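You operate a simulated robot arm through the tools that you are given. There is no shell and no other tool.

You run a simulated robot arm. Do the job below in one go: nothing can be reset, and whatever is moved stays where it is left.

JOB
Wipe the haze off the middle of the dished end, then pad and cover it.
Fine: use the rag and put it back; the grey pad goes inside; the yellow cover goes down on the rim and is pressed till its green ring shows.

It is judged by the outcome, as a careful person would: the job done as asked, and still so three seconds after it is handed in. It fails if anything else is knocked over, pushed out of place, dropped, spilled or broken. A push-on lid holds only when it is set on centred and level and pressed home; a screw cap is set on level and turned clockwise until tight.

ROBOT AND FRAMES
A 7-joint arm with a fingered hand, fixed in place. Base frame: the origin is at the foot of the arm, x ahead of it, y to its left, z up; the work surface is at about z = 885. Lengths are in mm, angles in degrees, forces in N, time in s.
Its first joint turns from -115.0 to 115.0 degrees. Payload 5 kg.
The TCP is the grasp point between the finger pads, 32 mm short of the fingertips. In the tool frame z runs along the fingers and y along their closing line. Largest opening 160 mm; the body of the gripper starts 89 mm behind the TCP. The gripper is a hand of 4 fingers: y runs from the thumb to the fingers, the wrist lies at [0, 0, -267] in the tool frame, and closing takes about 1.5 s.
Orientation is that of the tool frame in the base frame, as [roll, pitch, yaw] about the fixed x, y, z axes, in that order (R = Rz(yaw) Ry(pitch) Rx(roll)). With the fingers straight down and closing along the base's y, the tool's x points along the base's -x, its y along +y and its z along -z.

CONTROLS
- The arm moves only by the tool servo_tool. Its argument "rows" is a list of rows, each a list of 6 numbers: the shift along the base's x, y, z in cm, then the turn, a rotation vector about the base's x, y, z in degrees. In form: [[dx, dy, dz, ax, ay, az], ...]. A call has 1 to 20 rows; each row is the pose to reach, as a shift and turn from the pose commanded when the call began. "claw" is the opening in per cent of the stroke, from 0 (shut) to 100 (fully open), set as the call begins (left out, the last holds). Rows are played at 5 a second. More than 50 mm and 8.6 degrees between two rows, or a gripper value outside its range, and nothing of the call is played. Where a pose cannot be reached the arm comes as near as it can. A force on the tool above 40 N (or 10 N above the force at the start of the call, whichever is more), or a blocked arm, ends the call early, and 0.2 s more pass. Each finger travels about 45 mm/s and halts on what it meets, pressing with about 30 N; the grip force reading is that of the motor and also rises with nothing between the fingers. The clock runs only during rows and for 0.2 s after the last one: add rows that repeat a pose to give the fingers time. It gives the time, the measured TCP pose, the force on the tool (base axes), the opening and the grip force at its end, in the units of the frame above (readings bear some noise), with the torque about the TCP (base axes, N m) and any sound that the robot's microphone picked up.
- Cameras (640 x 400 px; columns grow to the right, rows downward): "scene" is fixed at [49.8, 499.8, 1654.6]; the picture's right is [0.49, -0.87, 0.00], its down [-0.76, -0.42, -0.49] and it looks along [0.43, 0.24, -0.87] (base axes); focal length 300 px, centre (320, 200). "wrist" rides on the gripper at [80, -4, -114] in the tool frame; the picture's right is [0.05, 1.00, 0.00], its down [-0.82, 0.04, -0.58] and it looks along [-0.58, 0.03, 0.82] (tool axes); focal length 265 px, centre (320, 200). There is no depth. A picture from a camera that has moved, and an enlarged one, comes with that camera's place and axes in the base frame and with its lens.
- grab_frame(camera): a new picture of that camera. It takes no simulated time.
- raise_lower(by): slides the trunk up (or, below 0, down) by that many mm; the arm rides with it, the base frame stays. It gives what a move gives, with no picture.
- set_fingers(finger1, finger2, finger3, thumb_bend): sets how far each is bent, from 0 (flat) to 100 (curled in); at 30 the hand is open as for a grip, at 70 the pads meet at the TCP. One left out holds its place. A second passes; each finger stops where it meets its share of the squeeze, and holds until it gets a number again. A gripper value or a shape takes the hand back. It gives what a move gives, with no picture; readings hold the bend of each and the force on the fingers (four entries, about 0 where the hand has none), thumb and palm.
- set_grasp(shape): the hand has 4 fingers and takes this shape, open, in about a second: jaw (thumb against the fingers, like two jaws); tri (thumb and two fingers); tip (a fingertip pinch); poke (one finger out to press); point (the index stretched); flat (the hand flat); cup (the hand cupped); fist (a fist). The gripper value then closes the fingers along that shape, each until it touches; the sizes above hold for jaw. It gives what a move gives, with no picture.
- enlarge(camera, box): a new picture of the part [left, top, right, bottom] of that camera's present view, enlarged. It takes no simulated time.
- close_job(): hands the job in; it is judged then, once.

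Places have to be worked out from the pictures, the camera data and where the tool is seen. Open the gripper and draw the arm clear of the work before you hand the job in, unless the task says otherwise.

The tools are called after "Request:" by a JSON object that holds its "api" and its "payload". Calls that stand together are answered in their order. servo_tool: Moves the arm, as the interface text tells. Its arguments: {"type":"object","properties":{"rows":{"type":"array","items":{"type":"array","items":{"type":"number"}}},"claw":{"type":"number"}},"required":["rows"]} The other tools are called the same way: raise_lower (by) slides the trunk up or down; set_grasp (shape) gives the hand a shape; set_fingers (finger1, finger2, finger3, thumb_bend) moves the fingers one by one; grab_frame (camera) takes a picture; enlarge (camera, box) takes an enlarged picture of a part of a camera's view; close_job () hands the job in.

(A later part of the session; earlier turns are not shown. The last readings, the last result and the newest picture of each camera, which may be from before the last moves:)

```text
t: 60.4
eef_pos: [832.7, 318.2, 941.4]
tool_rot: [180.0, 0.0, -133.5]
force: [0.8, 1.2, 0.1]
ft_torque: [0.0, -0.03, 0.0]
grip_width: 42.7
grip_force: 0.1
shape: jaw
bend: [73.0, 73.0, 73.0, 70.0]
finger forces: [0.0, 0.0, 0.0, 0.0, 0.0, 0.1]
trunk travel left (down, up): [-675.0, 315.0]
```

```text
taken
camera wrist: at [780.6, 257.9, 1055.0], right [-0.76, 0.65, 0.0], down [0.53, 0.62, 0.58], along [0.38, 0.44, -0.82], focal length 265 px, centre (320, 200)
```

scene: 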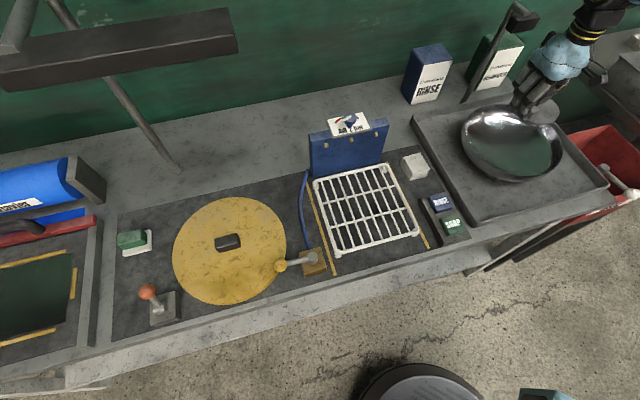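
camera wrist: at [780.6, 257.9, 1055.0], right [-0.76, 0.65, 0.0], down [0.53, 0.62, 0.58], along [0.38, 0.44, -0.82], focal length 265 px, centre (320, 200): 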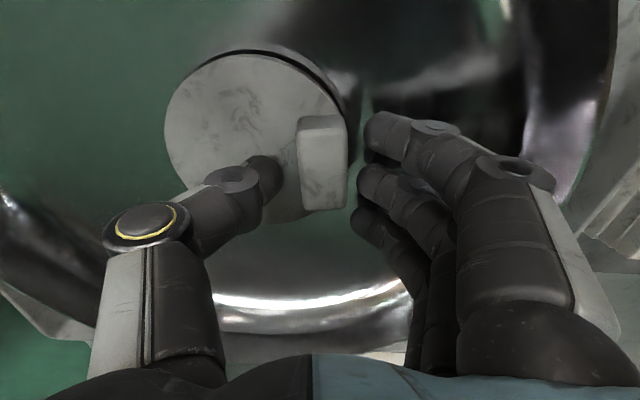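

The pad is released and rests in the middle of the dish. I rise straight up to clear it and look.

Request:
{"api": "servo_tool", "payload": {"rows": [[0, 0, 1, 0, 0, 0], [0, 0, 3, 0, 0, 0], [0, 0, 7, 0, 0, 0], [0, 0, 11, 0, 0, 0], [0, 0, 15, 0, 0, 0], [-3, -3, 17, 0, 0, 0], [-6, -6, 18, 0, 0, 0], [-9, -9, 20, 0, 0, 0], [-12, -12, 22, 0, 0, 0], [-12, -12, 22, 0, 0, 0]]}}

Request:
{"api": "grab_frame", "payload": {"camera": "wrist"}}

Request:
{"api": "grab_frame", "payload": {"camera": "scene"}}

```text
t: 62.6
eef_pos: [713.8, 200.4, 1161.5]
tool_rot: [-179.9, 0.0, -133.5]
force: [0.0, 0.0, -0.5]
ft_torque: [0.0, 0.04, 0.01]
grip_width: 42.8
grip_force: 0.0
shape: jaw
bend: [73.0, 73.0, 73.0, 70.0]
finger forces: [0.0, 0.1, 0.0, 0.0, 0.1, 0.1]
trunk travel left (down, up): [-675.0, 315.0]
```

```text
taken
camera wrist: at [662.1, 139.6, 1275.5], right [-0.76, 0.65, 0.0], down [0.53, 0.62, 0.58], along [0.37, 0.44, -0.82], focal length 265 px, centre (320, 200)
```

wrist: 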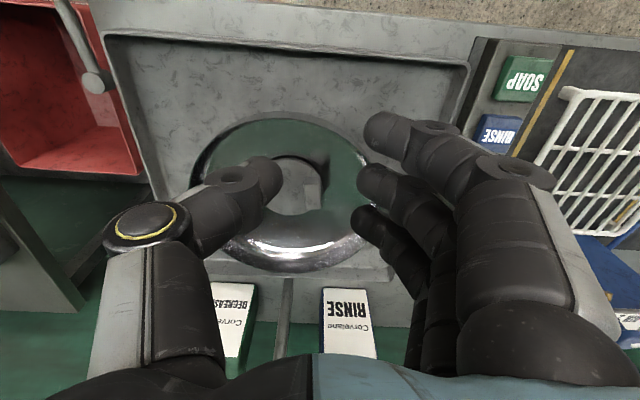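

```text
taken
```

scene: 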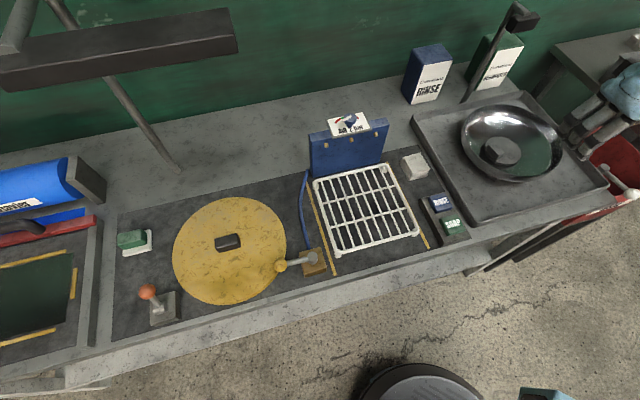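

The pad sits in the dish. I open the hand fully to unblock the camera and re-measure the rim from this view, in case the dish shifted.

Request:
{"api": "servo_tool", "payload": {"claw": 100, "rows": [[0, 0, 3, 0, 0, 0], [0, 0, 6, 0, 0, 0], [0, 0, 6, 0, 0, 0], [0, 0, 6, 0, 0, 0], [0, 0, 6, 0, 0, 0], [0, 0, 6, 0, 0, 0], [0, 0, 6, 0, 0, 0]]}}

Request:
{"api": "enlarge", "payload": {"camera": "wrist", "box": [180, 90, 400, 270]}}

Request:
{"api": "enlarge", "payload": {"camera": "scene", "box": [450, 90, 578, 190]}}

```text
t: 64.2
eef_pos: [711.9, 200.9, 1222.5]
tool_rot: [-180.0, 0.0, -133.5]
force: [0.3, 0.4, 0.0]
ft_torque: [0.03, -0.04, -0.01]
grip_width: 159.9
grip_force: 0.1
shape: jaw
bend: [30.0, 30.0, 30.0, 30.0]
finger forces: [0.0, 0.0, 0.1, 0.0, 0.0, 0.0]
trunk travel left (down, up): [-675.0, 315.0]
```

```text
2.22 times, centred on (290, 180) of wrist
camera zoom: at [661.3, 139.4, 1336.1], right [-0.76, 0.65, 0.0], down [0.53, 0.62, 0.58], along [0.38, 0.44, -0.82], focal length 590 px, centre (387, 244)
```

zoom: 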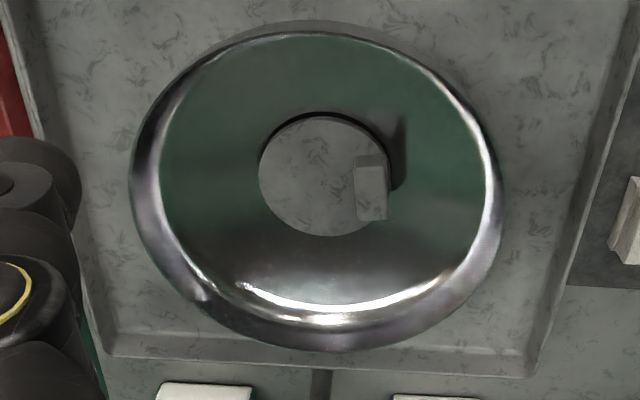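

```text
4.00 times, centred on (514, 140) of scene
camera zoom: at [49.8, 499.8, 1654.6], right [0.49, -0.87, 0.0], down [-0.76, -0.42, -0.49], along [0.43, 0.24, -0.87], focal length 1201 px, centre (-456, 440)
```

zoom: 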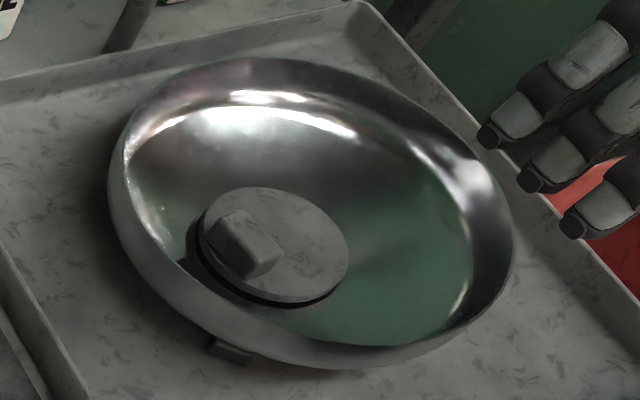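

The dish hasn't moved: the rim centre is still about (857.5, 290), radius about 139–140, and the pad lies inside within about 10 mm of centre. Before the cover, I need to know where the lamp bar is, so I move to a safe spot and turn towards it.

Request:
{"api": "servo_tool", "payload": {"rows": [[-3, 2.2, 0.5, 0, 0, 6], [-6, 4.4, 1, 0, 0, 13], [-9, 6.6, 1.5, 0, 0, 20], [-12, 8.8, 2, 0, 0, 27], [-15, 11, 2.5, 0, 0, 34], [-18, 13.2, 3, 0, 0, 41], [-21, 15.4, 3, 0, 0, 48], [-24, 17.6, 3, 0, 0, 54], [-27, 19.8, 3, 0, 0, 60], [-29.2, 21.9, 3, 0, 0, 63.5], [-29.2, 21.9, 3, 0, 0, 63.5]]}}

Request:
{"api": "servo_tool", "payload": {"rows": [[0, 0, 0, 7.05, 2.57, 0], [0, 0, 0, 14.1, 5.13, 0], [0, 0, 0, 21.15, 7.7, 0], [0, 0, 0, 28.2, 10.27, 0], [0, 0, 0, 35.25, 12.83, 0], [0, 0, 0, 42.3, 15.4, 0], [0, 0, 0, 42.3, 15.4, 0]]}}

Request:
{"api": "grab_frame", "payload": {"camera": "wrist"}}

Request:
{"api": "grab_frame", "payload": {"camera": "scene"}}

```text
t: 66.6
eef_pos: [420.5, 418.0, 1250.0]
tool_rot: [-180.0, 0.0, -69.9]
force: [0.2, -0.1, -0.6]
ft_torque: [-0.04, 0.01, -0.01]
grip_width: 160.0
grip_force: 0.0
shape: jaw
bend: [30.0, 30.0, 30.0, 30.0]
finger forces: [0.1, 0.0, 0.1, 0.0, 0.1, 0.1]
trunk travel left (down, up): [-675.0, 315.0]
```

```text
t: 68.2
eef_pos: [419.2, 419.3, 1251.3]
tool_rot: [-179.9, 45.1, -69.9]
force: [-0.3, -0.1, -0.1]
ft_torque: [-0.03, 0.02, 0.0]
grip_width: 159.8
grip_force: 0.0
shape: jaw
bend: [30.0, 30.0, 30.0, 30.0]
finger forces: [0.0, 0.0, 0.1, 0.1, 0.0, 0.0]
trunk travel left (down, up): [-675.0, 315.0]
```

```text
taken
camera wrist: at [470.8, 291.3, 1274.9], right [-0.93, -0.38, -0.04], down [-0.1, 0.14, 0.98], along [-0.37, 0.92, -0.17], focal length 265 px, centre (320, 200)
```

wrist: 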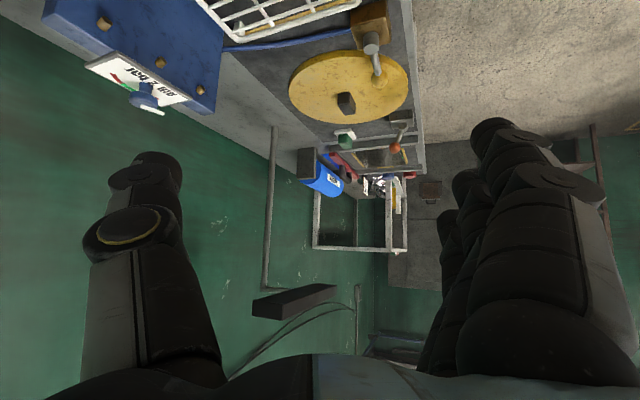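

```text
taken
```

scene: 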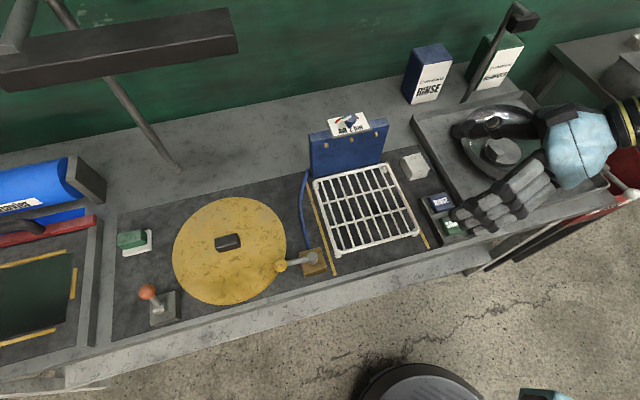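

The lamp bar triangulates to about (358, 811) to (129, 999) at z 1375–1410, so under it I must keep the wrist low (TCP under about 1030). I straighten the tool again, turn to heading 135°, and approach the cover at a low height from the front.

Request:
{"api": "servo_tool", "payload": {"claw": 60, "rows": [[0, 0, 0, -7.05, -2.57, 0], [0, 0, 0, -14.1, -5.13, 0], [0, 0, 0, -21.15, -7.7, 0], [0, 0, 0, -28.2, -10.27, 0], [0, 0, 0, -35.25, -12.83, 0], [0, 0, 0, -42.3, -15.4, 0], [0, 0, 0, -42.3, -15.4, 0]]}}

Request:
{"api": "servo_tool", "payload": {"rows": [[-2, 2, -3, 0, 0, 5], [-4, 4.5, -6, 0, 0, 10], [-6, 7, -9, 0, 0, 15], [-8, 9.5, -12, 0, 0, 20], [-10, 12, -15, 0, 0, 25], [-12, 14.5, -18, 0, 0, 25], [-14, 18, -20, 0, 0, 25], [-15, 22, -21, 0, 0, 25], [-15, 22, -21, 0, 0, 25]]}}

Request:
{"api": "grab_frame", "payload": {"camera": "wrist"}}

Request:
{"api": "grab_frame", "payload": {"camera": "scene"}}

```text
t: 69.8
eef_pos: [420.7, 418.0, 1252.2]
tool_rot: [-180.0, 0.0, -70.1]
force: [-0.2, -0.3, 0.7]
ft_torque: [0.01, 0.03, -0.02]
grip_width: 96.5
grip_force: 0.0
shape: jaw
bend: [71.0, 71.0, 71.0, 69.0]
finger forces: [0.0, 0.0, 0.0, 0.1, 0.0, 0.0]
trunk travel left (down, up): [-675.0, 315.0]
```

```text
t: 71.8
eef_pos: [270.2, 635.8, 1041.2]
tool_rot: [-179.9, 0.0, -45.0]
force: [0.2, 0.0, 0.8]
ft_torque: [0.0, 0.0, 0.0]
grip_width: 96.6
grip_force: 0.0
shape: jaw
bend: [71.0, 71.0, 71.0, 69.0]
finger forces: [0.1, 0.0, 0.0, 0.0, 0.0, 0.0]
trunk travel left (down, up): [-675.0, 315.0]
```

```text
taken
camera wrist: at [331.2, 582.8, 1154.8], right [-0.67, -0.74, 0.0], down [-0.61, 0.55, 0.58], along [-0.43, 0.39, -0.82], focal length 265 px, centre (320, 200)
```

wrist: 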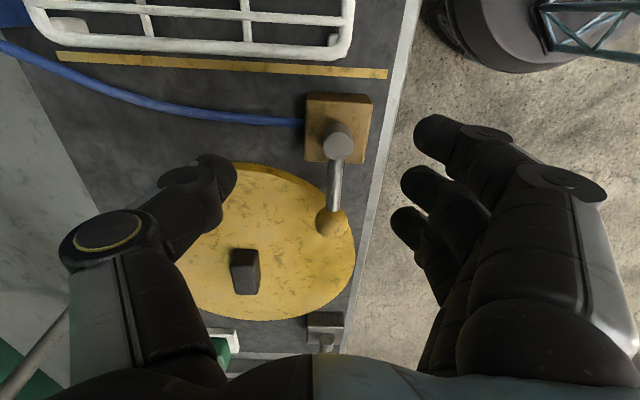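

```text
taken
```

scene: 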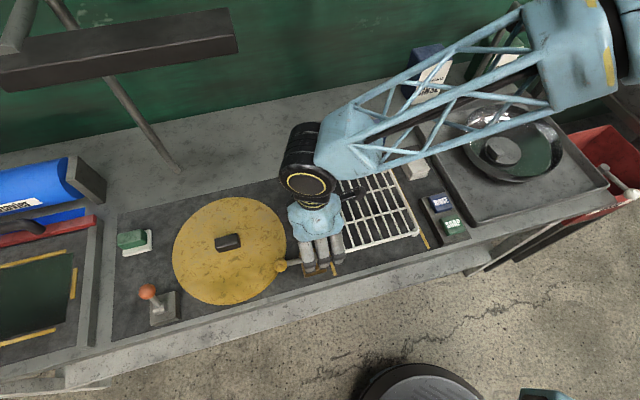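

This is a good close view of the cover, its handle and the lever. The forearm runs parallel to the bench, away from the lamp. I enlarge to measure precisely.

Request:
{"api": "enlarge", "payload": {"camera": "wrist", "box": [200, 80, 400, 360]}}

Request:
{"api": "enlarge", "payload": {"camera": "wrist", "box": [200, 150, 370, 330]}}

Request:
{"api": "enlarge", "payload": {"camera": "scene", "box": [200, 215, 300, 290]}}

```text
1.43 times, centred on (300, 220) of wrist
camera zoom: at [331.2, 582.8, 1154.8], right [-0.67, -0.74, 0.0], down [-0.61, 0.55, 0.58], along [-0.43, 0.39, -0.82], focal length 379 px, centre (349, 171)
```

zoom: 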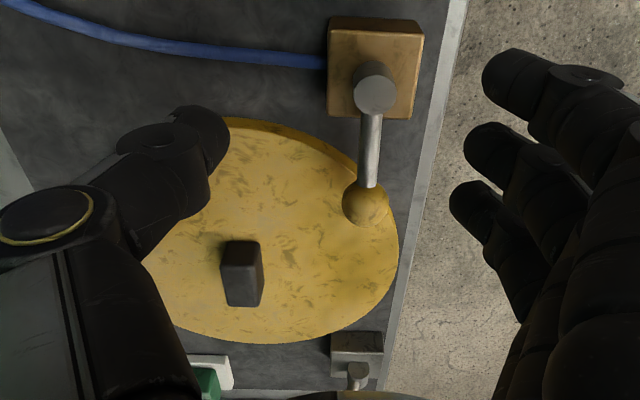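

```text
2.22 times, centred on (285, 240) of wrist
camera zoom: at [331.2, 582.8, 1154.8], right [-0.67, -0.74, 0.0], down [-0.61, 0.55, 0.58], along [-0.43, 0.39, -0.82], focal length 590 px, centre (398, 111)
```

zoom: 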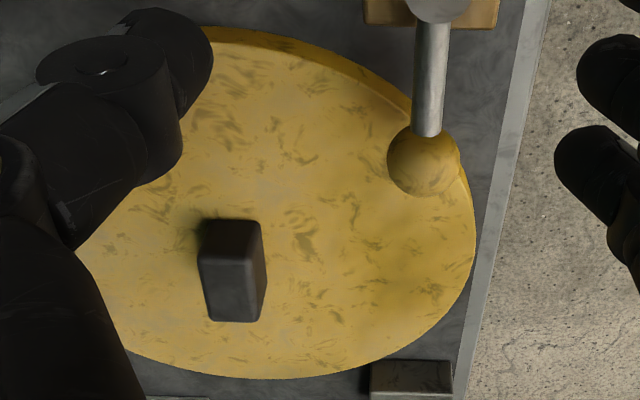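

```text
5.33 times, centred on (250, 252) of scene
camera zoom: at [49.8, 499.8, 1654.6], right [0.49, -0.87, 0.0], down [-0.76, -0.42, -0.49], along [0.43, 0.24, -0.87], focal length 1601 px, centre (693, -80)
```

zoom: 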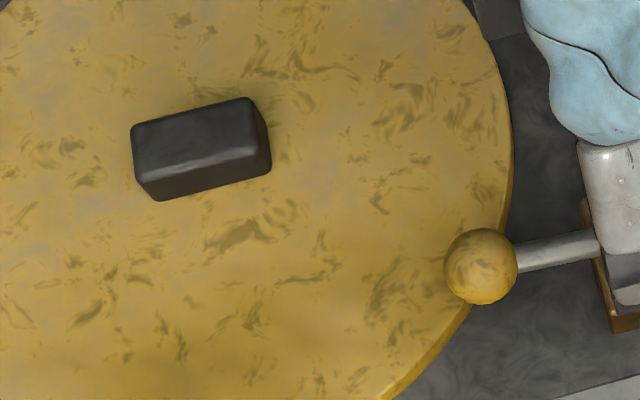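

Measured: cover and handle centre about (189, 841), cover radius about 144, cover top z about 905, handle top z about 936. The lever ball (about (192, 692), z 926–960) overhangs the cover's edge by about 13 mm. So I'll grip, lift a few mm, slide the cover back about 35 mm clear of the ball, and only then raise it. Now I move above the handle at TCP z of about 1025.

Request:
{"api": "servo_tool", "payload": {"claw": 46, "rows": [[-1.6, 4.1, -0.3, 0, 0, 0], [-3.2, 8.2, -0.6, 0, 0, 0], [-4.8, 12.3, -1, 0, 0, 0], [-6.5, 16.4, -1.3, 0, 0, 0], [-8.1, 20.5, -1.6, 0, 0, 0], [-8.1, 20.5, -1.6, 0, 0, 0]]}}

Request:
{"api": "grab_frame", "payload": {"camera": "wrist"}}

Request:
{"api": "grab_frame", "payload": {"camera": "scene"}}

```text
t: 73.2
eef_pos: [191.7, 842.9, 1027.6]
tool_rot: [-180.0, 0.0, -44.9]
force: [-0.2, -0.4, 1.2]
ft_torque: [0.07, 0.05, 0.02]
grip_width: 74.2
grip_force: 0.0
shape: jaw
bend: [73.0, 73.0, 73.0, 70.0]
finger forces: [0.0, 0.0, 0.0, 0.1, 0.0, 0.1]
trunk travel left (down, up): [-675.0, 315.0]
```

```text
taken
camera wrist: at [251.8, 788.1, 1140.9], right [-0.67, -0.74, 0.0], down [-0.61, 0.55, 0.58], along [-0.43, 0.39, -0.82], focal length 265 px, centre (320, 200)
```

wrist: 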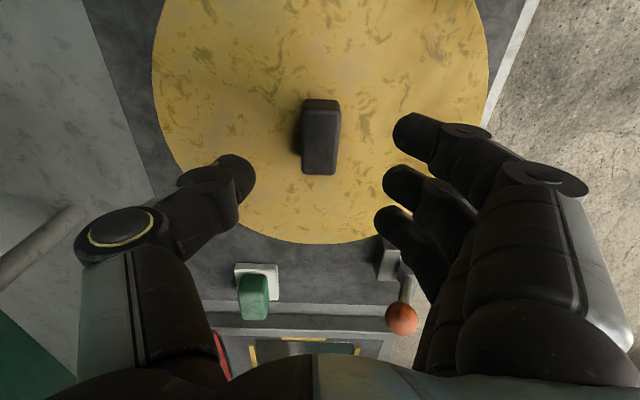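

```text
taken
```

scene: 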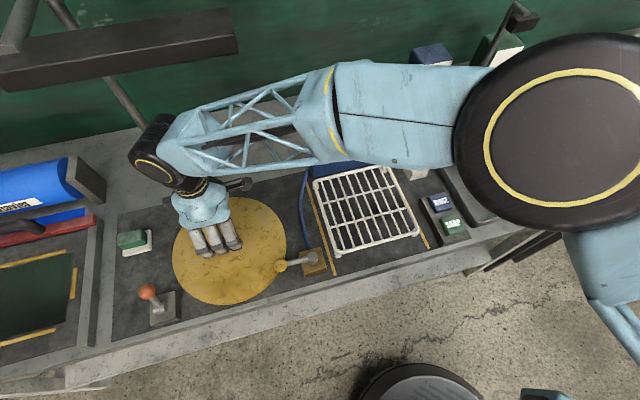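

The approach is clean and the forearm runs well away from the lamp. I enlarge to refine the handle alignment.

Request:
{"api": "enlarge", "payload": {"camera": "wrist", "box": [240, 80, 400, 190]}}

Request:
{"api": "enlarge", "payload": {"camera": "wrist", "box": [130, 0, 500, 260]}}

```text
3.64 times, centred on (320, 135) of wrist
camera zoom: at [251.8, 788.1, 1140.9], right [-0.67, -0.74, 0.0], down [-0.61, 0.55, 0.58], along [-0.43, 0.39, -0.82], focal length 965 px, centre (320, 436)
```

zoom: 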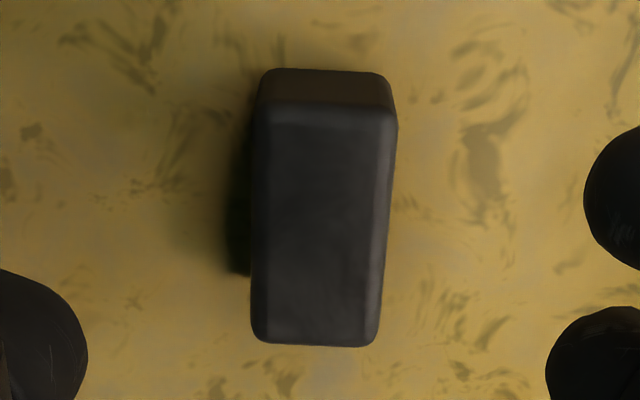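

```text
1.54 times, centred on (315, 130) of wrist
camera zoom: at [251.8, 788.1, 1140.9], right [-0.67, -0.74, 0.0], down [-0.61, 0.55, 0.58], along [-0.43, 0.39, -0.82], focal length 408 px, centre (328, 308)
```

zoom: 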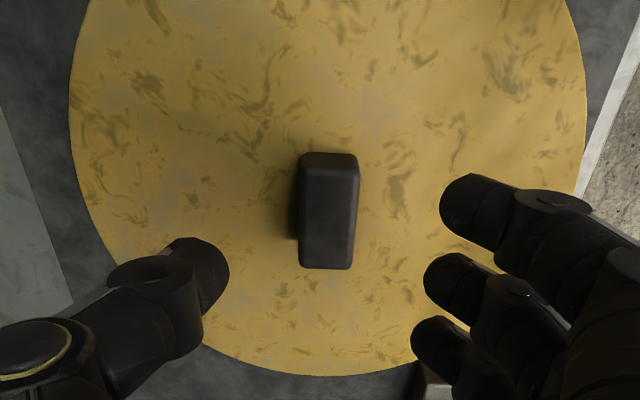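

The handle and cover centre lie about 6–7 mm further along the heading. I shift that way and descend to TCP z of about 945, with the tips about 8 mm above the cover.

Request:
{"api": "servo_tool", "payload": {"rows": [[-0.45, 0.45, 0, 0, 0, 0], [-0.45, 0.45, -2.5, 0, 0, 0], [-0.45, 0.45, -5, 0, 0, 0], [-0.45, 0.45, -7, 0, 0, 0], [-0.45, 0.45, -8.1, 0, 0, 0], [-0.45, 0.45, -8.1, 0, 0, 0]]}}

Request:
{"api": "grab_frame", "payload": {"camera": "wrist"}}

Request:
{"api": "enlarge", "payload": {"camera": "scene", "box": [110, 130, 340, 310]}}

```text
t: 74.6
eef_pos: [186.1, 848.1, 944.7]
tool_rot: [-180.0, 0.0, -45.1]
force: [0.2, 0.8, -0.6]
ft_torque: [-0.01, -0.05, 0.01]
grip_width: 74.4
grip_force: 0.0
shape: jaw
bend: [73.0, 73.0, 73.0, 70.0]
finger forces: [0.0, 0.0, 0.1, 0.1, 0.0, 0.0]
trunk travel left (down, up): [-675.0, 315.0]
```

```text
taken
camera wrist: at [246.1, 794.6, 1058.2], right [-0.67, -0.74, 0.0], down [-0.61, 0.55, 0.58], along [-0.43, 0.39, -0.82], focal length 265 px, centre (320, 200)
```

wrist: 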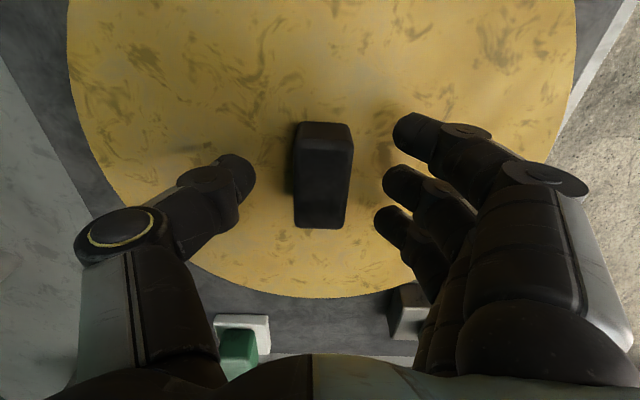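

```text
2.22 times, centred on (225, 220) of scene
camera zoom: at [49.8, 499.8, 1654.6], right [0.49, -0.87, 0.0], down [-0.76, -0.42, -0.49], along [0.43, 0.24, -0.87], focal length 667 px, centre (531, 156)
```

zoom: 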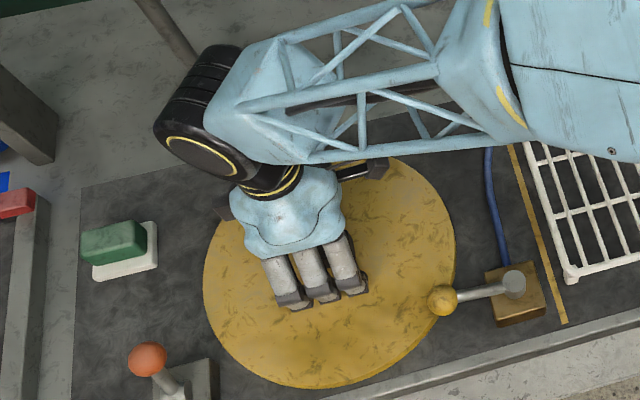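

The handle is centred between thumb and fingers. I close the grip.

Request:
{"api": "servo_tool", "payload": {"claw": 10, "rows": [[0, 0, 0, 0, 0, 0], [0, 0, 0, 0, 0, 0], [0, 0, 0, 0, 0, 0], [0, 0, 0, 0, 0, 0], [0, 0, 0, 0, 0, 0], [0, 0, 0, 0, 0, 0], [0, 0, 0, 0, 0, 0], [0, 0, 0, 0, 0, 0], [0, 0, 0, 0, 0, 0]]}}

Request:
{"api": "grab_frame", "payload": {"camera": "wrist"}}

```text
t: 76.6
eef_pos: [185.4, 847.6, 944.7]
tool_rot: [-180.0, 0.0, -45.0]
force: [0.0, 0.0, -0.4]
ft_torque: [-0.02, 0.05, 0.0]
grip_width: 26.3
grip_force: 30.0
shape: jaw
bend: [73.0, 73.0, 73.0, 70.0]
finger forces: [8.9, 9.1, 8.9, 0.0, 26.9, 0.0]
trunk travel left (down, up): [-675.0, 315.0]
```

```text
taken
camera wrist: at [246.2, 794.7, 1058.2], right [-0.67, -0.74, 0.0], down [-0.61, 0.55, 0.58], along [-0.43, 0.39, -0.82], focal length 265 px, centre (320, 200)
```

wrist: 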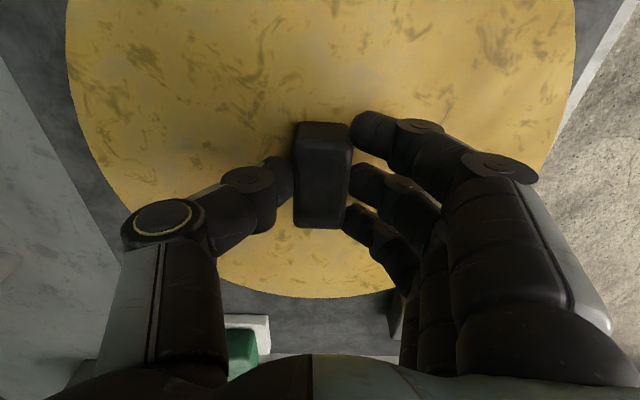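

All three fingers bear on the handle against the thumb. I lift only about 7 mm and check.

Request:
{"api": "servo_tool", "payload": {"rows": [[0, 0, 0.3, 0, 0, 0], [0, 0, 0.6, 0, 0, 0], [0, 0, 0.8, 0, 0, 0], [0, 0, 0.8, 0, 0, 0]]}}

Request:
{"api": "grab_frame", "payload": {"camera": "wrist"}}

Request:
{"api": "enlarge", "payload": {"camera": "scene", "box": [160, 180, 340, 310]}}

```text
t: 77.6
eef_pos: [184.7, 849.4, 952.6]
tool_rot: [180.0, 0.0, -45.0]
force: [0.5, 0.5, -3.2]
ft_torque: [0.04, 0.0, -0.01]
grip_width: 26.5
grip_force: 30.3
shape: jaw
bend: [73.0, 73.0, 73.0, 70.0]
finger forces: [9.1, 8.9, 8.9, 0.0, 27.0, 0.0]
trunk travel left (down, up): [-675.0, 315.0]
```

```text
taken
camera wrist: at [244.8, 795.3, 1065.7], right [-0.67, -0.74, 0.0], down [-0.61, 0.55, 0.58], along [-0.43, 0.39, -0.82], focal length 265 px, centre (320, 200)
```

wrist: 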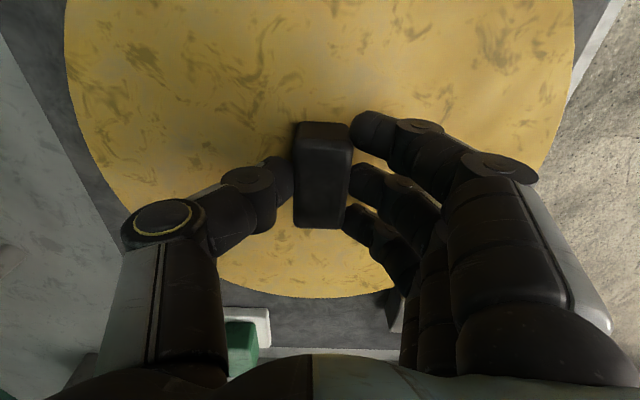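

```text
3.08 times, centred on (250, 245) of scene
camera zoom: at [49.8, 499.8, 1654.6], right [0.49, -0.87, 0.0], down [-0.76, -0.42, -0.49], along [0.43, 0.24, -0.87], focal length 924 px, centre (535, 62)
```

zoom: 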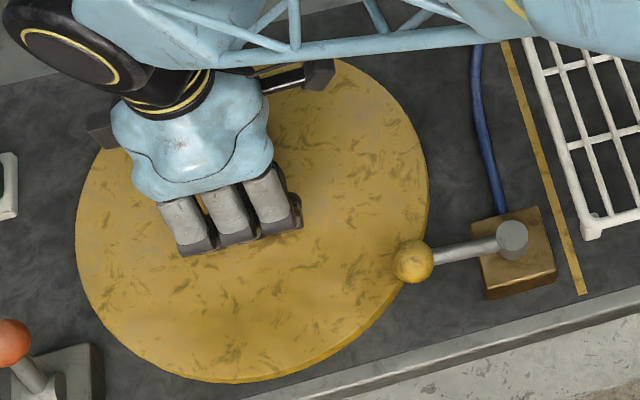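

The cover lifts level and weighs about 3 N. I slide it back (away from the bench edge) by about 38 mm at this low height, to come out from under the lever ball.

Request:
{"api": "servo_tool", "payload": {"rows": [[0.45, 0.45, 0, 0, 0, 0], [0.9, 0.9, 0, 0, 0, 0], [1.35, 1.35, 0, 0, 0, 0], [1.8, 1.8, 0, 0, 0, 0], [2.25, 2.25, 0, 0, 0, 0], [2.7, 2.7, 0, 0, 0, 0], [2.7, 2.7, 0, 0, 0, 0]]}}

Request:
{"api": "enlarge", "payload": {"camera": "scene", "box": [130, 150, 340, 310]}}

Request:
{"api": "grab_frame", "payload": {"camera": "scene"}}

```text
t: 79.2
eef_pos: [209.7, 873.8, 951.2]
tool_rot: [179.9, -0.1, -44.9]
force: [-20.8, -19.9, -8.0]
ft_torque: [-0.62, 0.56, -0.01]
grip_width: 25.3
grip_force: 30.4
shape: jaw
bend: [72.0, 72.0, 72.0, 70.0]
finger forces: [14.9, 14.9, 14.9, 0.1, 16.2, 0.1]
trunk travel left (down, up): [-675.0, 315.0]
```

```text
2.50 times, centred on (235, 230) of scene
camera zoom: at [49.8, 499.8, 1654.6], right [0.49, -0.87, 0.0], down [-0.76, -0.42, -0.49], along [0.43, 0.24, -0.87], focal length 751 px, centre (532, 125)
```

zoom: 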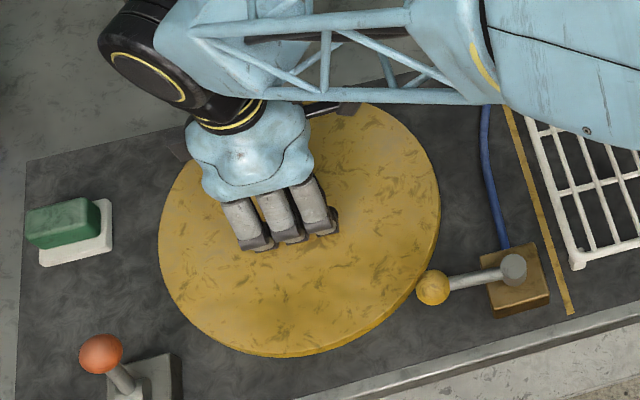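

```text
taken
```

scene: 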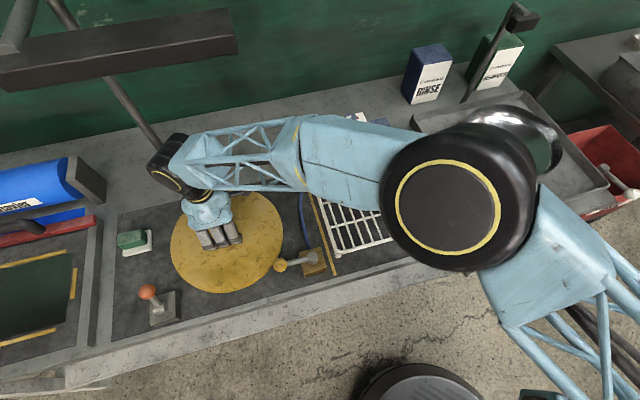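

The sideways force rose to about 29 N right at the end, so the cover's back edge met something. I stop and look with the wrist camera.

Request:
{"api": "grab_frame", "payload": {"camera": "wrist"}}

Request:
{"api": "enlarge", "payload": {"camera": "scene", "box": [150, 130, 300, 230]}}

```text
taken
camera wrist: at [269.6, 820.7, 1064.7], right [-0.67, -0.74, 0.0], down [-0.61, 0.55, 0.58], along [-0.43, 0.38, -0.82], focal length 265 px, centre (320, 200)
```

wrist: 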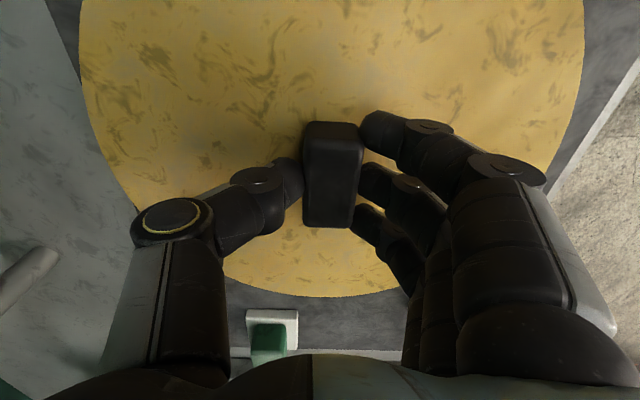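

```text
4.00 times, centred on (225, 180) of scene
camera zoom: at [49.8, 499.8, 1654.6], right [0.49, -0.87, 0.0], down [-0.76, -0.42, -0.49], along [0.43, 0.24, -0.87], focal length 1201 px, centre (700, 280)
```

zoom: 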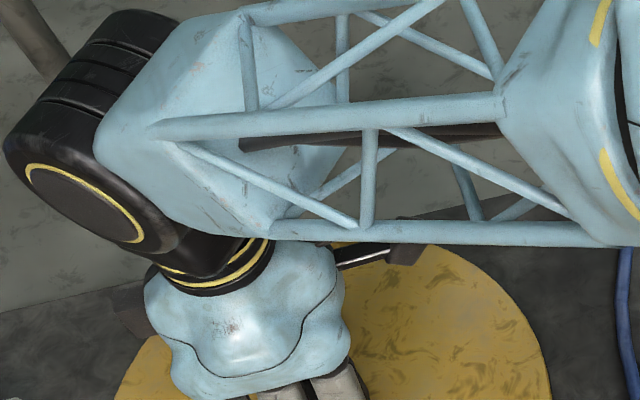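

The cover's back edge has met the raised bench ledge behind the mat, after moving about 28 mm. By my estimate that clears the lever ball by roughly 8–12 mm. I ease forward a few mm to relieve the load and check.

Request:
{"api": "servo_tool", "payload": {"rows": [[-0.15, -0.15, 0, 0, 0, 0], [-0.35, -0.35, 0, 0, 0, 0], [-0.35, -0.35, 0, 0, 0, 0]]}}

Request:
{"api": "enlarge", "payload": {"camera": "scene", "box": [230, 220, 330, 300]}}

Request:
{"api": "grab_frame", "payload": {"camera": "wrist"}}

```text
t: 80.0
eef_pos: [208.5, 871.8, 953.0]
tool_rot: [-179.9, 0.0, -45.1]
force: [-8.7, -9.2, -5.3]
ft_torque: [-0.27, 0.3, -0.06]
grip_width: 25.2
grip_force: 30.0
shape: jaw
bend: [72.0, 72.0, 72.0, 70.0]
finger forces: [11.6, 11.7, 11.5, 0.0, 22.9, 0.1]
trunk travel left (down, up): [-675.0, 315.0]
```

```text
5.00 times, centred on (280, 260) of scene
camera zoom: at [49.8, 499.8, 1654.6], right [0.49, -0.87, 0.0], down [-0.76, -0.42, -0.49], along [0.43, 0.24, -0.87], focal length 1501 px, centre (520, -100)
```

zoom: 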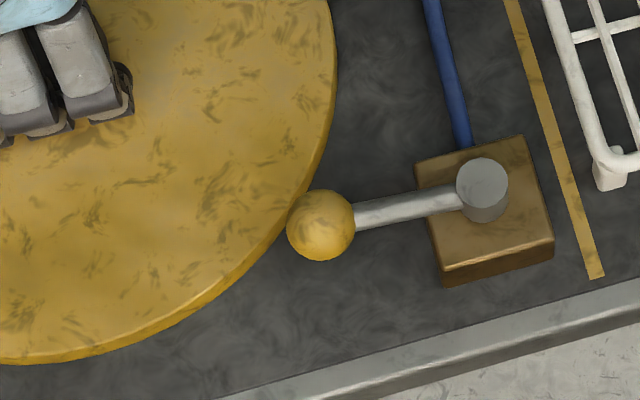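

```text
taken
camera wrist: at [268.8, 818.4, 1066.4], right [-0.67, -0.74, 0.0], down [-0.61, 0.55, 0.58], along [-0.43, 0.39, -0.82], focal length 265 px, centre (320, 200)
```

wrist: 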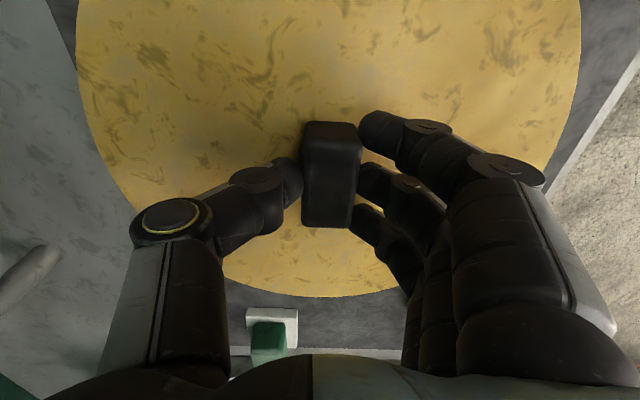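

By the parallax geometry, the ball now clears the cover's edge by about 8 mm. I ease off 1.5 mm more and lift straight up slowly, watching the force.

Request:
{"api": "servo_tool", "payload": {"rows": [[-0.12, -0.12, 0, 0, 0, 0], [-0.12, -0.12, 0.3, 0, 0, 0], [-0.12, -0.12, 0.7, 0, 0, 0], [-0.12, -0.12, 1.1, 0, 0, 0], [-0.12, -0.12, 1.5, 0, 0, 0]]}}

Request:
{"api": "enlarge", "payload": {"camera": "scene", "box": [150, 190, 330, 310]}}

Request:
{"api": "grab_frame", "payload": {"camera": "wrist"}}

```text
t: 81.2
eef_pos: [204.9, 869.4, 966.1]
tool_rot: [179.9, -0.2, -44.9]
force: [-9.2, -10.0, -11.7]
ft_torque: [-0.03, 0.01, 0.0]
grip_width: 25.4
grip_force: 29.7
shape: jaw
bend: [71.0, 71.0, 71.0, 71.0]
finger forces: [13.1, 13.3, 13.2, 0.0, 24.8, 0.0]
trunk travel left (down, up): [-675.0, 315.0]
```

```text
3.33 times, centred on (240, 250) of scene
camera zoom: at [49.8, 499.8, 1654.6], right [0.49, -0.87, 0.0], down [-0.76, -0.42, -0.49], along [0.43, 0.24, -0.87], focal length 1001 px, centre (587, 33)
```

zoom: 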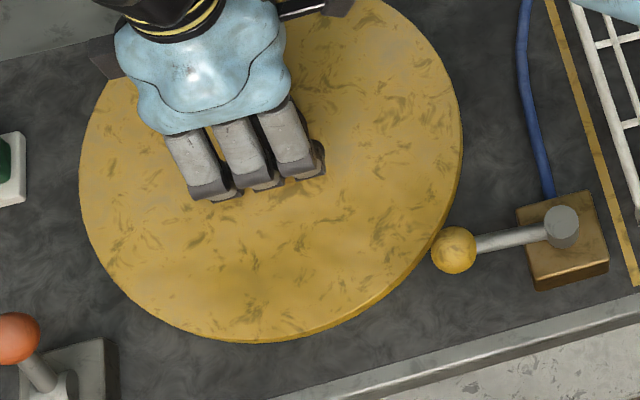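

```text
taken
camera wrist: at [265.7, 816.6, 1079.5], right [-0.67, -0.74, 0.0], down [-0.61, 0.55, 0.58], along [-0.43, 0.38, -0.82], focal length 265 px, centre (320, 200)
```

wrist: 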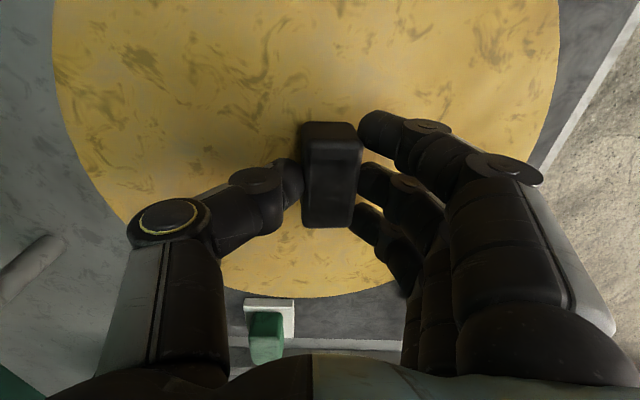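

The force line passes in front of the hand's centre, and the cover has tilted with its back edge up. So the front of the cover is caught on something low beneath it rather than on a ledge. I back out the way I came, lowering about 13 mm and moving forward about 20 mm to relieve it, so I can lift it level before sliding.

Request:
{"api": "servo_tool", "payload": {"rows": [[-0.3, -0.3, -0.3, 0, 0, 0], [-0.6, -0.6, -0.6, 0, 0, 0], [-0.9, -0.9, -0.9, 0, 0, 0], [-1.2, -1.2, -1.1, 0, 0, 0], [-1.4, -1.4, -1.2, 0, 0, 0], [-1.4, -1.4, -1.2, 0, 0, 0]]}}

Request:
{"api": "grab_frame", "payload": {"camera": "wrist"}}

Request:
{"api": "enlarge", "payload": {"camera": "scene", "box": [150, 190, 330, 310]}}

```text
t: 82.6
eef_pos: [192.4, 856.1, 955.5]
tool_rot: [-179.9, 0.1, -45.0]
force: [0.1, 0.1, -3.4]
ft_torque: [-0.01, 0.02, -0.04]
grip_width: 26.1
grip_force: 30.4
shape: jaw
bend: [72.0, 72.0, 72.0, 71.0]
finger forces: [10.1, 9.9, 9.9, 0.0, 29.9, 0.0]
trunk travel left (down, up): [-675.0, 315.0]
```

```text
taken
camera wrist: at [252.7, 802.9, 1068.3], right [-0.67, -0.74, 0.0], down [-0.61, 0.55, 0.58], along [-0.43, 0.39, -0.82], focal length 265 px, centre (320, 200)
```

wrist: 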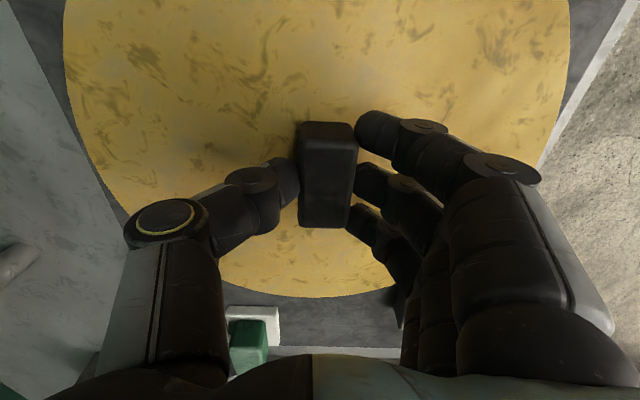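

```text
3.33 times, centred on (240, 250) of scene
camera zoom: at [49.8, 499.8, 1654.6], right [0.49, -0.87, 0.0], down [-0.76, -0.42, -0.49], along [0.43, 0.24, -0.87], focal length 1001 px, centre (587, 33)
```

zoom: 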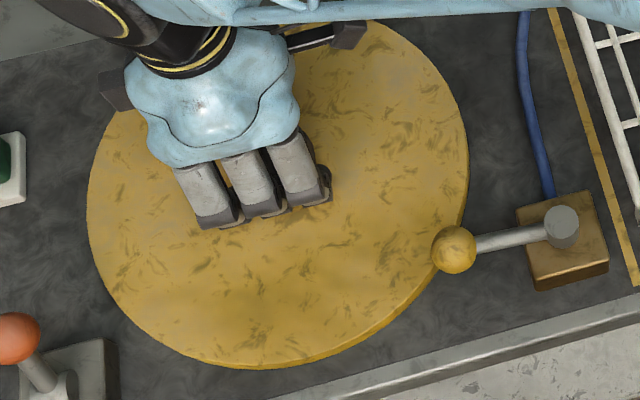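

It is free again: force only the 3.4 N weight. But the cover has slipped about 2° in the grip. I set it back down on the mat to level it and re-grip; next time I'll lift about 17 mm level before sliding.

Request:
{"api": "servo_tool", "payload": {"rows": [[-0.4, -0.4, -0.3, 0, 0, 0], [-0.7, -0.7, -0.6, 0, 0, 0], [-0.7, -0.7, -0.9, 0, 0, 0], [-0.7, -0.7, -1.1, 0, 0, 0]]}}

```text
t: 83.6
eef_pos: [185.0, 849.0, 944.4]
tool_rot: [180.0, 0.1, -45.0]
force: [0.0, 0.9, 6.1]
ft_torque: [0.0, 0.08, -0.03]
grip_width: 26.7
grip_force: 30.2
shape: jaw
bend: [72.0, 72.0, 72.0, 71.0]
finger forces: [10.4, 10.1, 9.9, 0.0, 31.2, 0.1]
trunk travel left (down, up): [-675.0, 315.0]
```

The cover is back on the mat at its original height. I open the fingers to let it settle flat, then look.

Request:
{"api": "servo_tool", "payload": {"claw": 40, "rows": [[0, 0, 0, 0, 0, 0], [0, 0, 0, 0, 0, 0], [0, 0, 0, 0, 0, 0], [0, 0, 0, 0, 0, 0], [0, 0, 0, 0, 0, 0], [0, 0, 0, 0, 0, 0]]}}

Request:
{"api": "grab_frame", "payload": {"camera": "wrist"}}

Request:
{"api": "enlarge", "payload": {"camera": "scene", "box": [150, 190, 330, 310]}}

```text
t: 85.0
eef_pos: [185.9, 848.9, 945.5]
tool_rot: [-180.0, -0.1, -45.0]
force: [-0.4, -0.3, -0.2]
ft_torque: [0.01, 0.0, -0.01]
grip_width: 63.2
grip_force: 0.1
shape: jaw
bend: [73.0, 73.0, 73.0, 70.0]
finger forces: [0.0, 0.0, 0.0, 0.0, 0.0, 0.0]
trunk travel left (down, up): [-675.0, 315.0]
```

```text
taken
camera wrist: at [246.3, 795.4, 1057.6], right [-0.67, -0.74, 0.0], down [-0.61, 0.55, 0.58], along [-0.43, 0.39, -0.82], focal length 265 px, centre (320, 200)
```

wrist: 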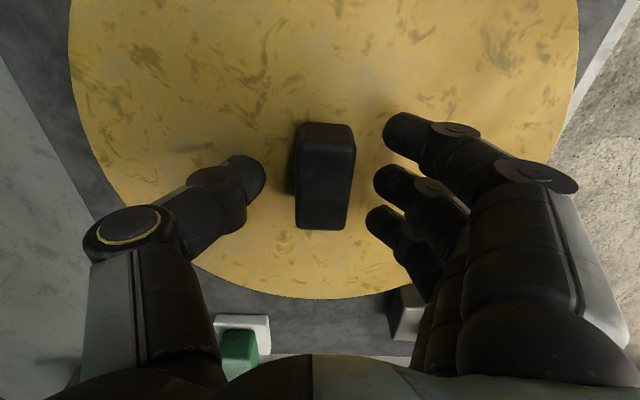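

```text
3.33 times, centred on (240, 250) of scene
camera zoom: at [49.8, 499.8, 1654.6], right [0.49, -0.87, 0.0], down [-0.76, -0.42, -0.49], along [0.43, 0.24, -0.87], focal length 1001 px, centre (587, 33)
```

zoom: 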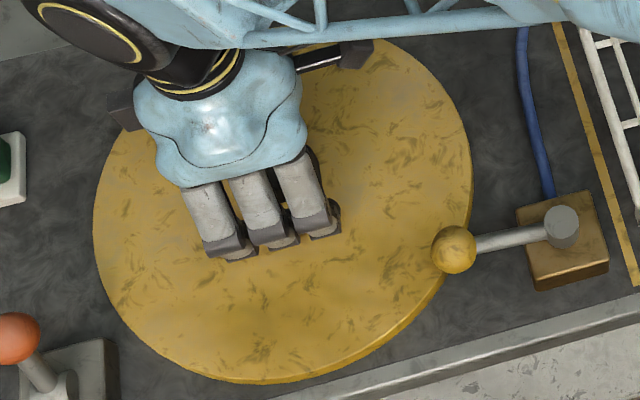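

The cover lies flat again near its original place. I lower 5 mm for a deeper hold on the handle, then re-grip.

Request:
{"api": "servo_tool", "payload": {"rows": [[-0.05, -0.05, -0.25, 0, 0, 0], [-0.05, -0.05, -0.5, 0, 0, 0], [-0.05, -0.05, -0.5, 0, 0, 0]]}}

Request:
{"api": "servo_tool", "payload": {"claw": 8, "rows": [[0, 0, 0, 0, 0, 0], [0, 0, 0, 0, 0, 0], [0, 0, 0, 0, 0, 0], [0, 0, 0, 0, 0, 0], [0, 0, 0, 0, 0, 0], [0, 0, 0, 0, 0, 0], [0, 0, 0, 0, 0, 0], [0, 0, 0, 0, 0, 0]]}}

Request:
{"api": "grab_frame", "payload": {"camera": "wrist"}}

```text
t: 85.8
eef_pos: [184.7, 848.7, 939.3]
tool_rot: [-180.0, 0.0, -44.9]
force: [0.1, 0.7, -0.8]
ft_torque: [0.0, 0.01, 0.04]
grip_width: 63.1
grip_force: 0.1
shape: jaw
bend: [73.0, 73.0, 73.0, 70.0]
finger forces: [0.0, 0.0, 0.0, 0.0, 0.0, 0.0]
trunk travel left (down, up): [-675.0, 315.0]
```

```text
t: 87.6
eef_pos: [184.5, 848.8, 939.0]
tool_rot: [180.0, 0.0, -44.9]
force: [0.0, -0.5, 0.9]
ft_torque: [-0.04, 0.05, -0.03]
grip_width: 26.6
grip_force: 29.4
shape: jaw
bend: [73.0, 73.0, 73.0, 70.0]
finger forces: [9.0, 9.1, 9.0, 0.0, 26.8, 0.0]
trunk travel left (down, up): [-675.0, 315.0]
```

```text
taken
camera wrist: at [245.5, 795.5, 1052.4], right [-0.67, -0.74, 0.0], down [-0.61, 0.55, 0.58], along [-0.43, 0.39, -0.82], focal length 265 px, centre (320, 200)
```

wrist: 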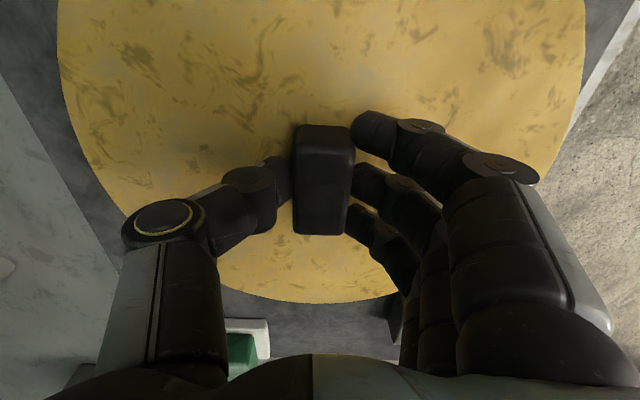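

The grip is good again. I lift 8 mm, slide back 20 mm (short of where it caught before), then raise to about 18 mm there.

Request:
{"api": "servo_tool", "payload": {"rows": [[0, 0, 0.3, 0, 0, 0], [0, 0, 0.8, 0, 0, 0], [0.4, 0.4, 0.8, 0, 0, 0], [0.8, 0.8, 0.8, 0, 0, 0], [1.2, 1.2, 0.8, 0, 0, 0], [1.41, 1.41, 0.8, 0, 0, 0], [1.41, 1.41, 0.8, 0, 0, 0]]}}

Request:
{"api": "enlarge", "payload": {"camera": "scene", "box": [150, 190, 330, 310]}}

```text
t: 89.2
eef_pos: [199.3, 863.5, 946.6]
tool_rot: [-180.0, 0.1, -45.0]
force: [0.5, -0.4, -3.7]
ft_torque: [0.0, 0.02, 0.01]
grip_width: 26.3
grip_force: 30.4
shape: jaw
bend: [73.0, 73.0, 73.0, 70.0]
finger forces: [9.0, 9.0, 8.8, 0.1, 27.0, 0.0]
trunk travel left (down, up): [-675.0, 315.0]
```

```text
3.33 times, centred on (240, 250) of scene
camera zoom: at [49.8, 499.8, 1654.6], right [0.49, -0.87, 0.0], down [-0.76, -0.42, -0.49], along [0.43, 0.24, -0.87], focal length 1001 px, centre (587, 33)
```

zoom: 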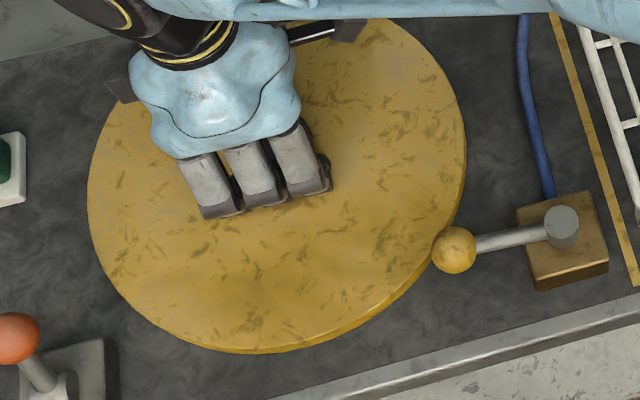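

No contact here (force just the weight). Ball clearance is only about 2–3 mm, so I go 4 mm further back and raise in small steps.

Request:
{"api": "servo_tool", "payload": {"rows": [[0.28, 0.28, 0, 0, 0, 0], [0.28, 0.28, 0.3, 0, 0, 0], [0.28, 0.28, 0.6, 0, 0, 0]]}}

```text
t: 90.0
eef_pos: [203.1, 865.3, 952.9]
tool_rot: [-180.0, 0.0, -45.1]
force: [0.2, 0.4, -3.8]
ft_torque: [0.02, -0.03, 0.04]
grip_width: 26.5
grip_force: 30.7
shape: jaw
bend: [73.0, 73.0, 73.0, 70.0]
finger forces: [8.9, 9.0, 8.9, 0.1, 27.0, 0.1]
trunk travel left (down, up): [-675.0, 315.0]
```

Still free. Raising another 6 mm.

Request:
{"api": "servo_tool", "payload": {"rows": [[0, 0, 0.2, 0, 0, 0], [0, 0, 0.4, 0, 0, 0], [0, 0, 0.6, 0, 0, 0]]}}

Request:
{"api": "enlarge", "payload": {"camera": "scene", "box": [150, 190, 330, 310]}}

Request:
{"api": "grab_frame", "payload": {"camera": "wrist"}}

```text
t: 90.8
eef_pos: [200.5, 866.3, 959.1]
tool_rot: [-180.0, 0.0, -45.0]
force: [0.3, 0.3, -2.1]
ft_torque: [-0.02, -0.04, 0.0]
grip_width: 26.3
grip_force: 30.1
shape: jaw
bend: [73.0, 73.0, 73.0, 70.0]
finger forces: [9.1, 9.0, 9.0, 0.0, 27.2, 0.0]
trunk travel left (down, up): [-675.0, 315.0]
```

```text
3.33 times, centred on (240, 250) of scene
camera zoom: at [49.8, 499.8, 1654.6], right [0.49, -0.87, 0.0], down [-0.76, -0.42, -0.49], along [0.43, 0.24, -0.87], focal length 1001 px, centre (587, 33)
```

zoom: 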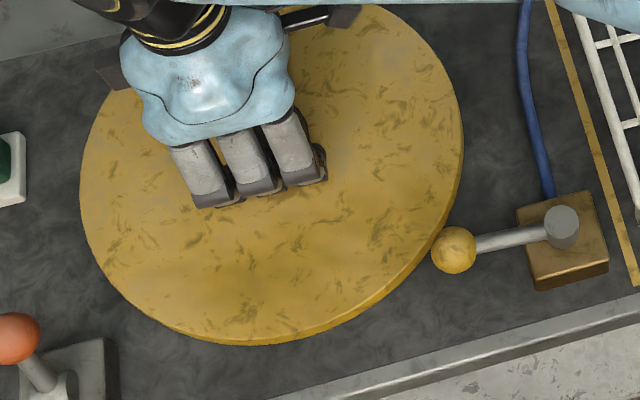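

```text
taken
camera wrist: at [262.2, 812.9, 1072.5], right [-0.67, -0.74, 0.0], down [-0.61, 0.55, 0.58], along [-0.43, 0.39, -0.82], focal length 265 px, centre (320, 200)
```

wrist: 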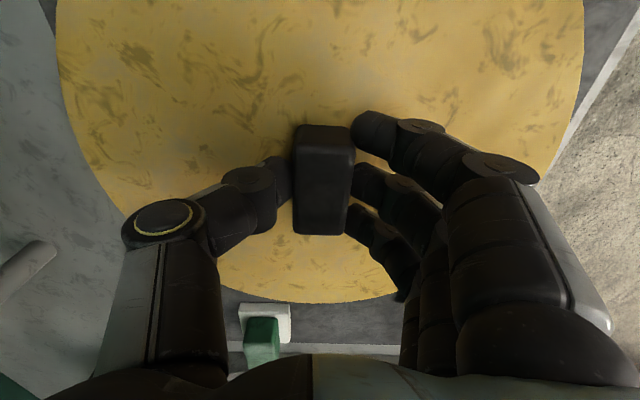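

Lifted 20 mm, level and free. I slide back another 12 mm at this height and check the force.

Request:
{"api": "servo_tool", "payload": {"rows": [[0.3, 0.3, 0, 0, 0, 0], [0.6, 0.6, 0, 0, 0, 0], [0.85, 0.85, 0, 0, 0, 0]]}}

```text
t: 91.6
eef_pos: [209.0, 874.0, 959.6]
tool_rot: [179.9, 0.0, -45.0]
force: [0.9, 0.2, -2.6]
ft_torque: [0.0, 0.0, -0.02]
grip_width: 26.3
grip_force: 30.1
shape: jaw
bend: [73.0, 73.0, 73.0, 70.0]
finger forces: [9.0, 9.1, 8.9, 0.0, 27.0, 0.0]
trunk travel left (down, up): [-675.0, 315.0]
```

No contact this time, and the cover is 36 mm back and clear of the ball. I raise it straight up to TCP z of about 1022, staying below the lamp.

Request:
{"api": "servo_tool", "payload": {"rows": [[0, 0, 0.8, 0, 0, 0], [0, 0, 1.6, 0, 0, 0], [0, 0, 2.6, 0, 0, 0], [0, 0, 3.6, 0, 0, 0], [0, 0, 4.6, 0, 0, 0], [0, 0, 5.6, 0, 0, 0], [0, 0, 6.2, 0, 0, 0], [0, 0, 6.2, 0, 0, 0]]}}

Request:
{"api": "grab_frame", "payload": {"camera": "wrist"}}

Request:
{"api": "grab_frame", "payload": {"camera": "scene"}}

```text
t: 93.4
eef_pos: [211.3, 874.8, 1021.9]
tool_rot: [179.9, 0.1, -45.0]
force: [0.0, 0.0, -3.6]
ft_torque: [0.04, 0.0, 0.0]
grip_width: 26.1
grip_force: 30.1
shape: jaw
bend: [73.0, 73.0, 73.0, 70.0]
finger forces: [9.0, 9.0, 8.9, 0.0, 27.0, 0.1]
trunk travel left (down, up): [-675.0, 315.0]
```

```text
taken
camera wrist: at [271.1, 821.3, 1135.2], right [-0.67, -0.74, 0.0], down [-0.61, 0.55, 0.58], along [-0.43, 0.39, -0.82], focal length 265 px, centre (320, 200)
```

wrist: 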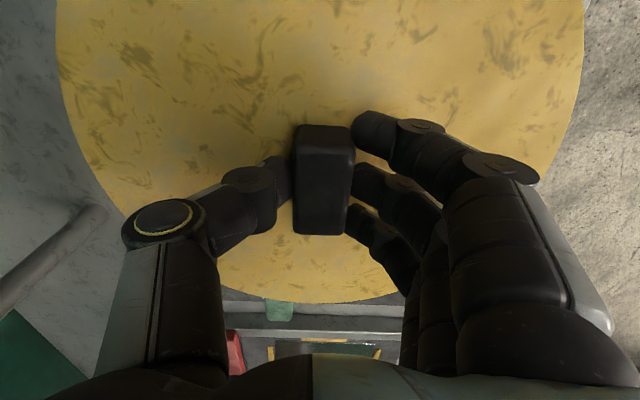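

```text
taken
```

scene: 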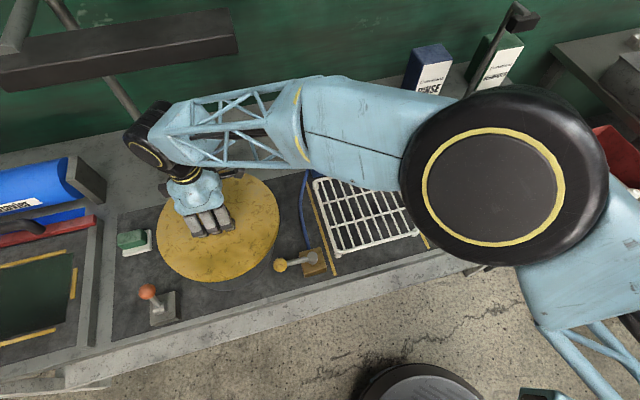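

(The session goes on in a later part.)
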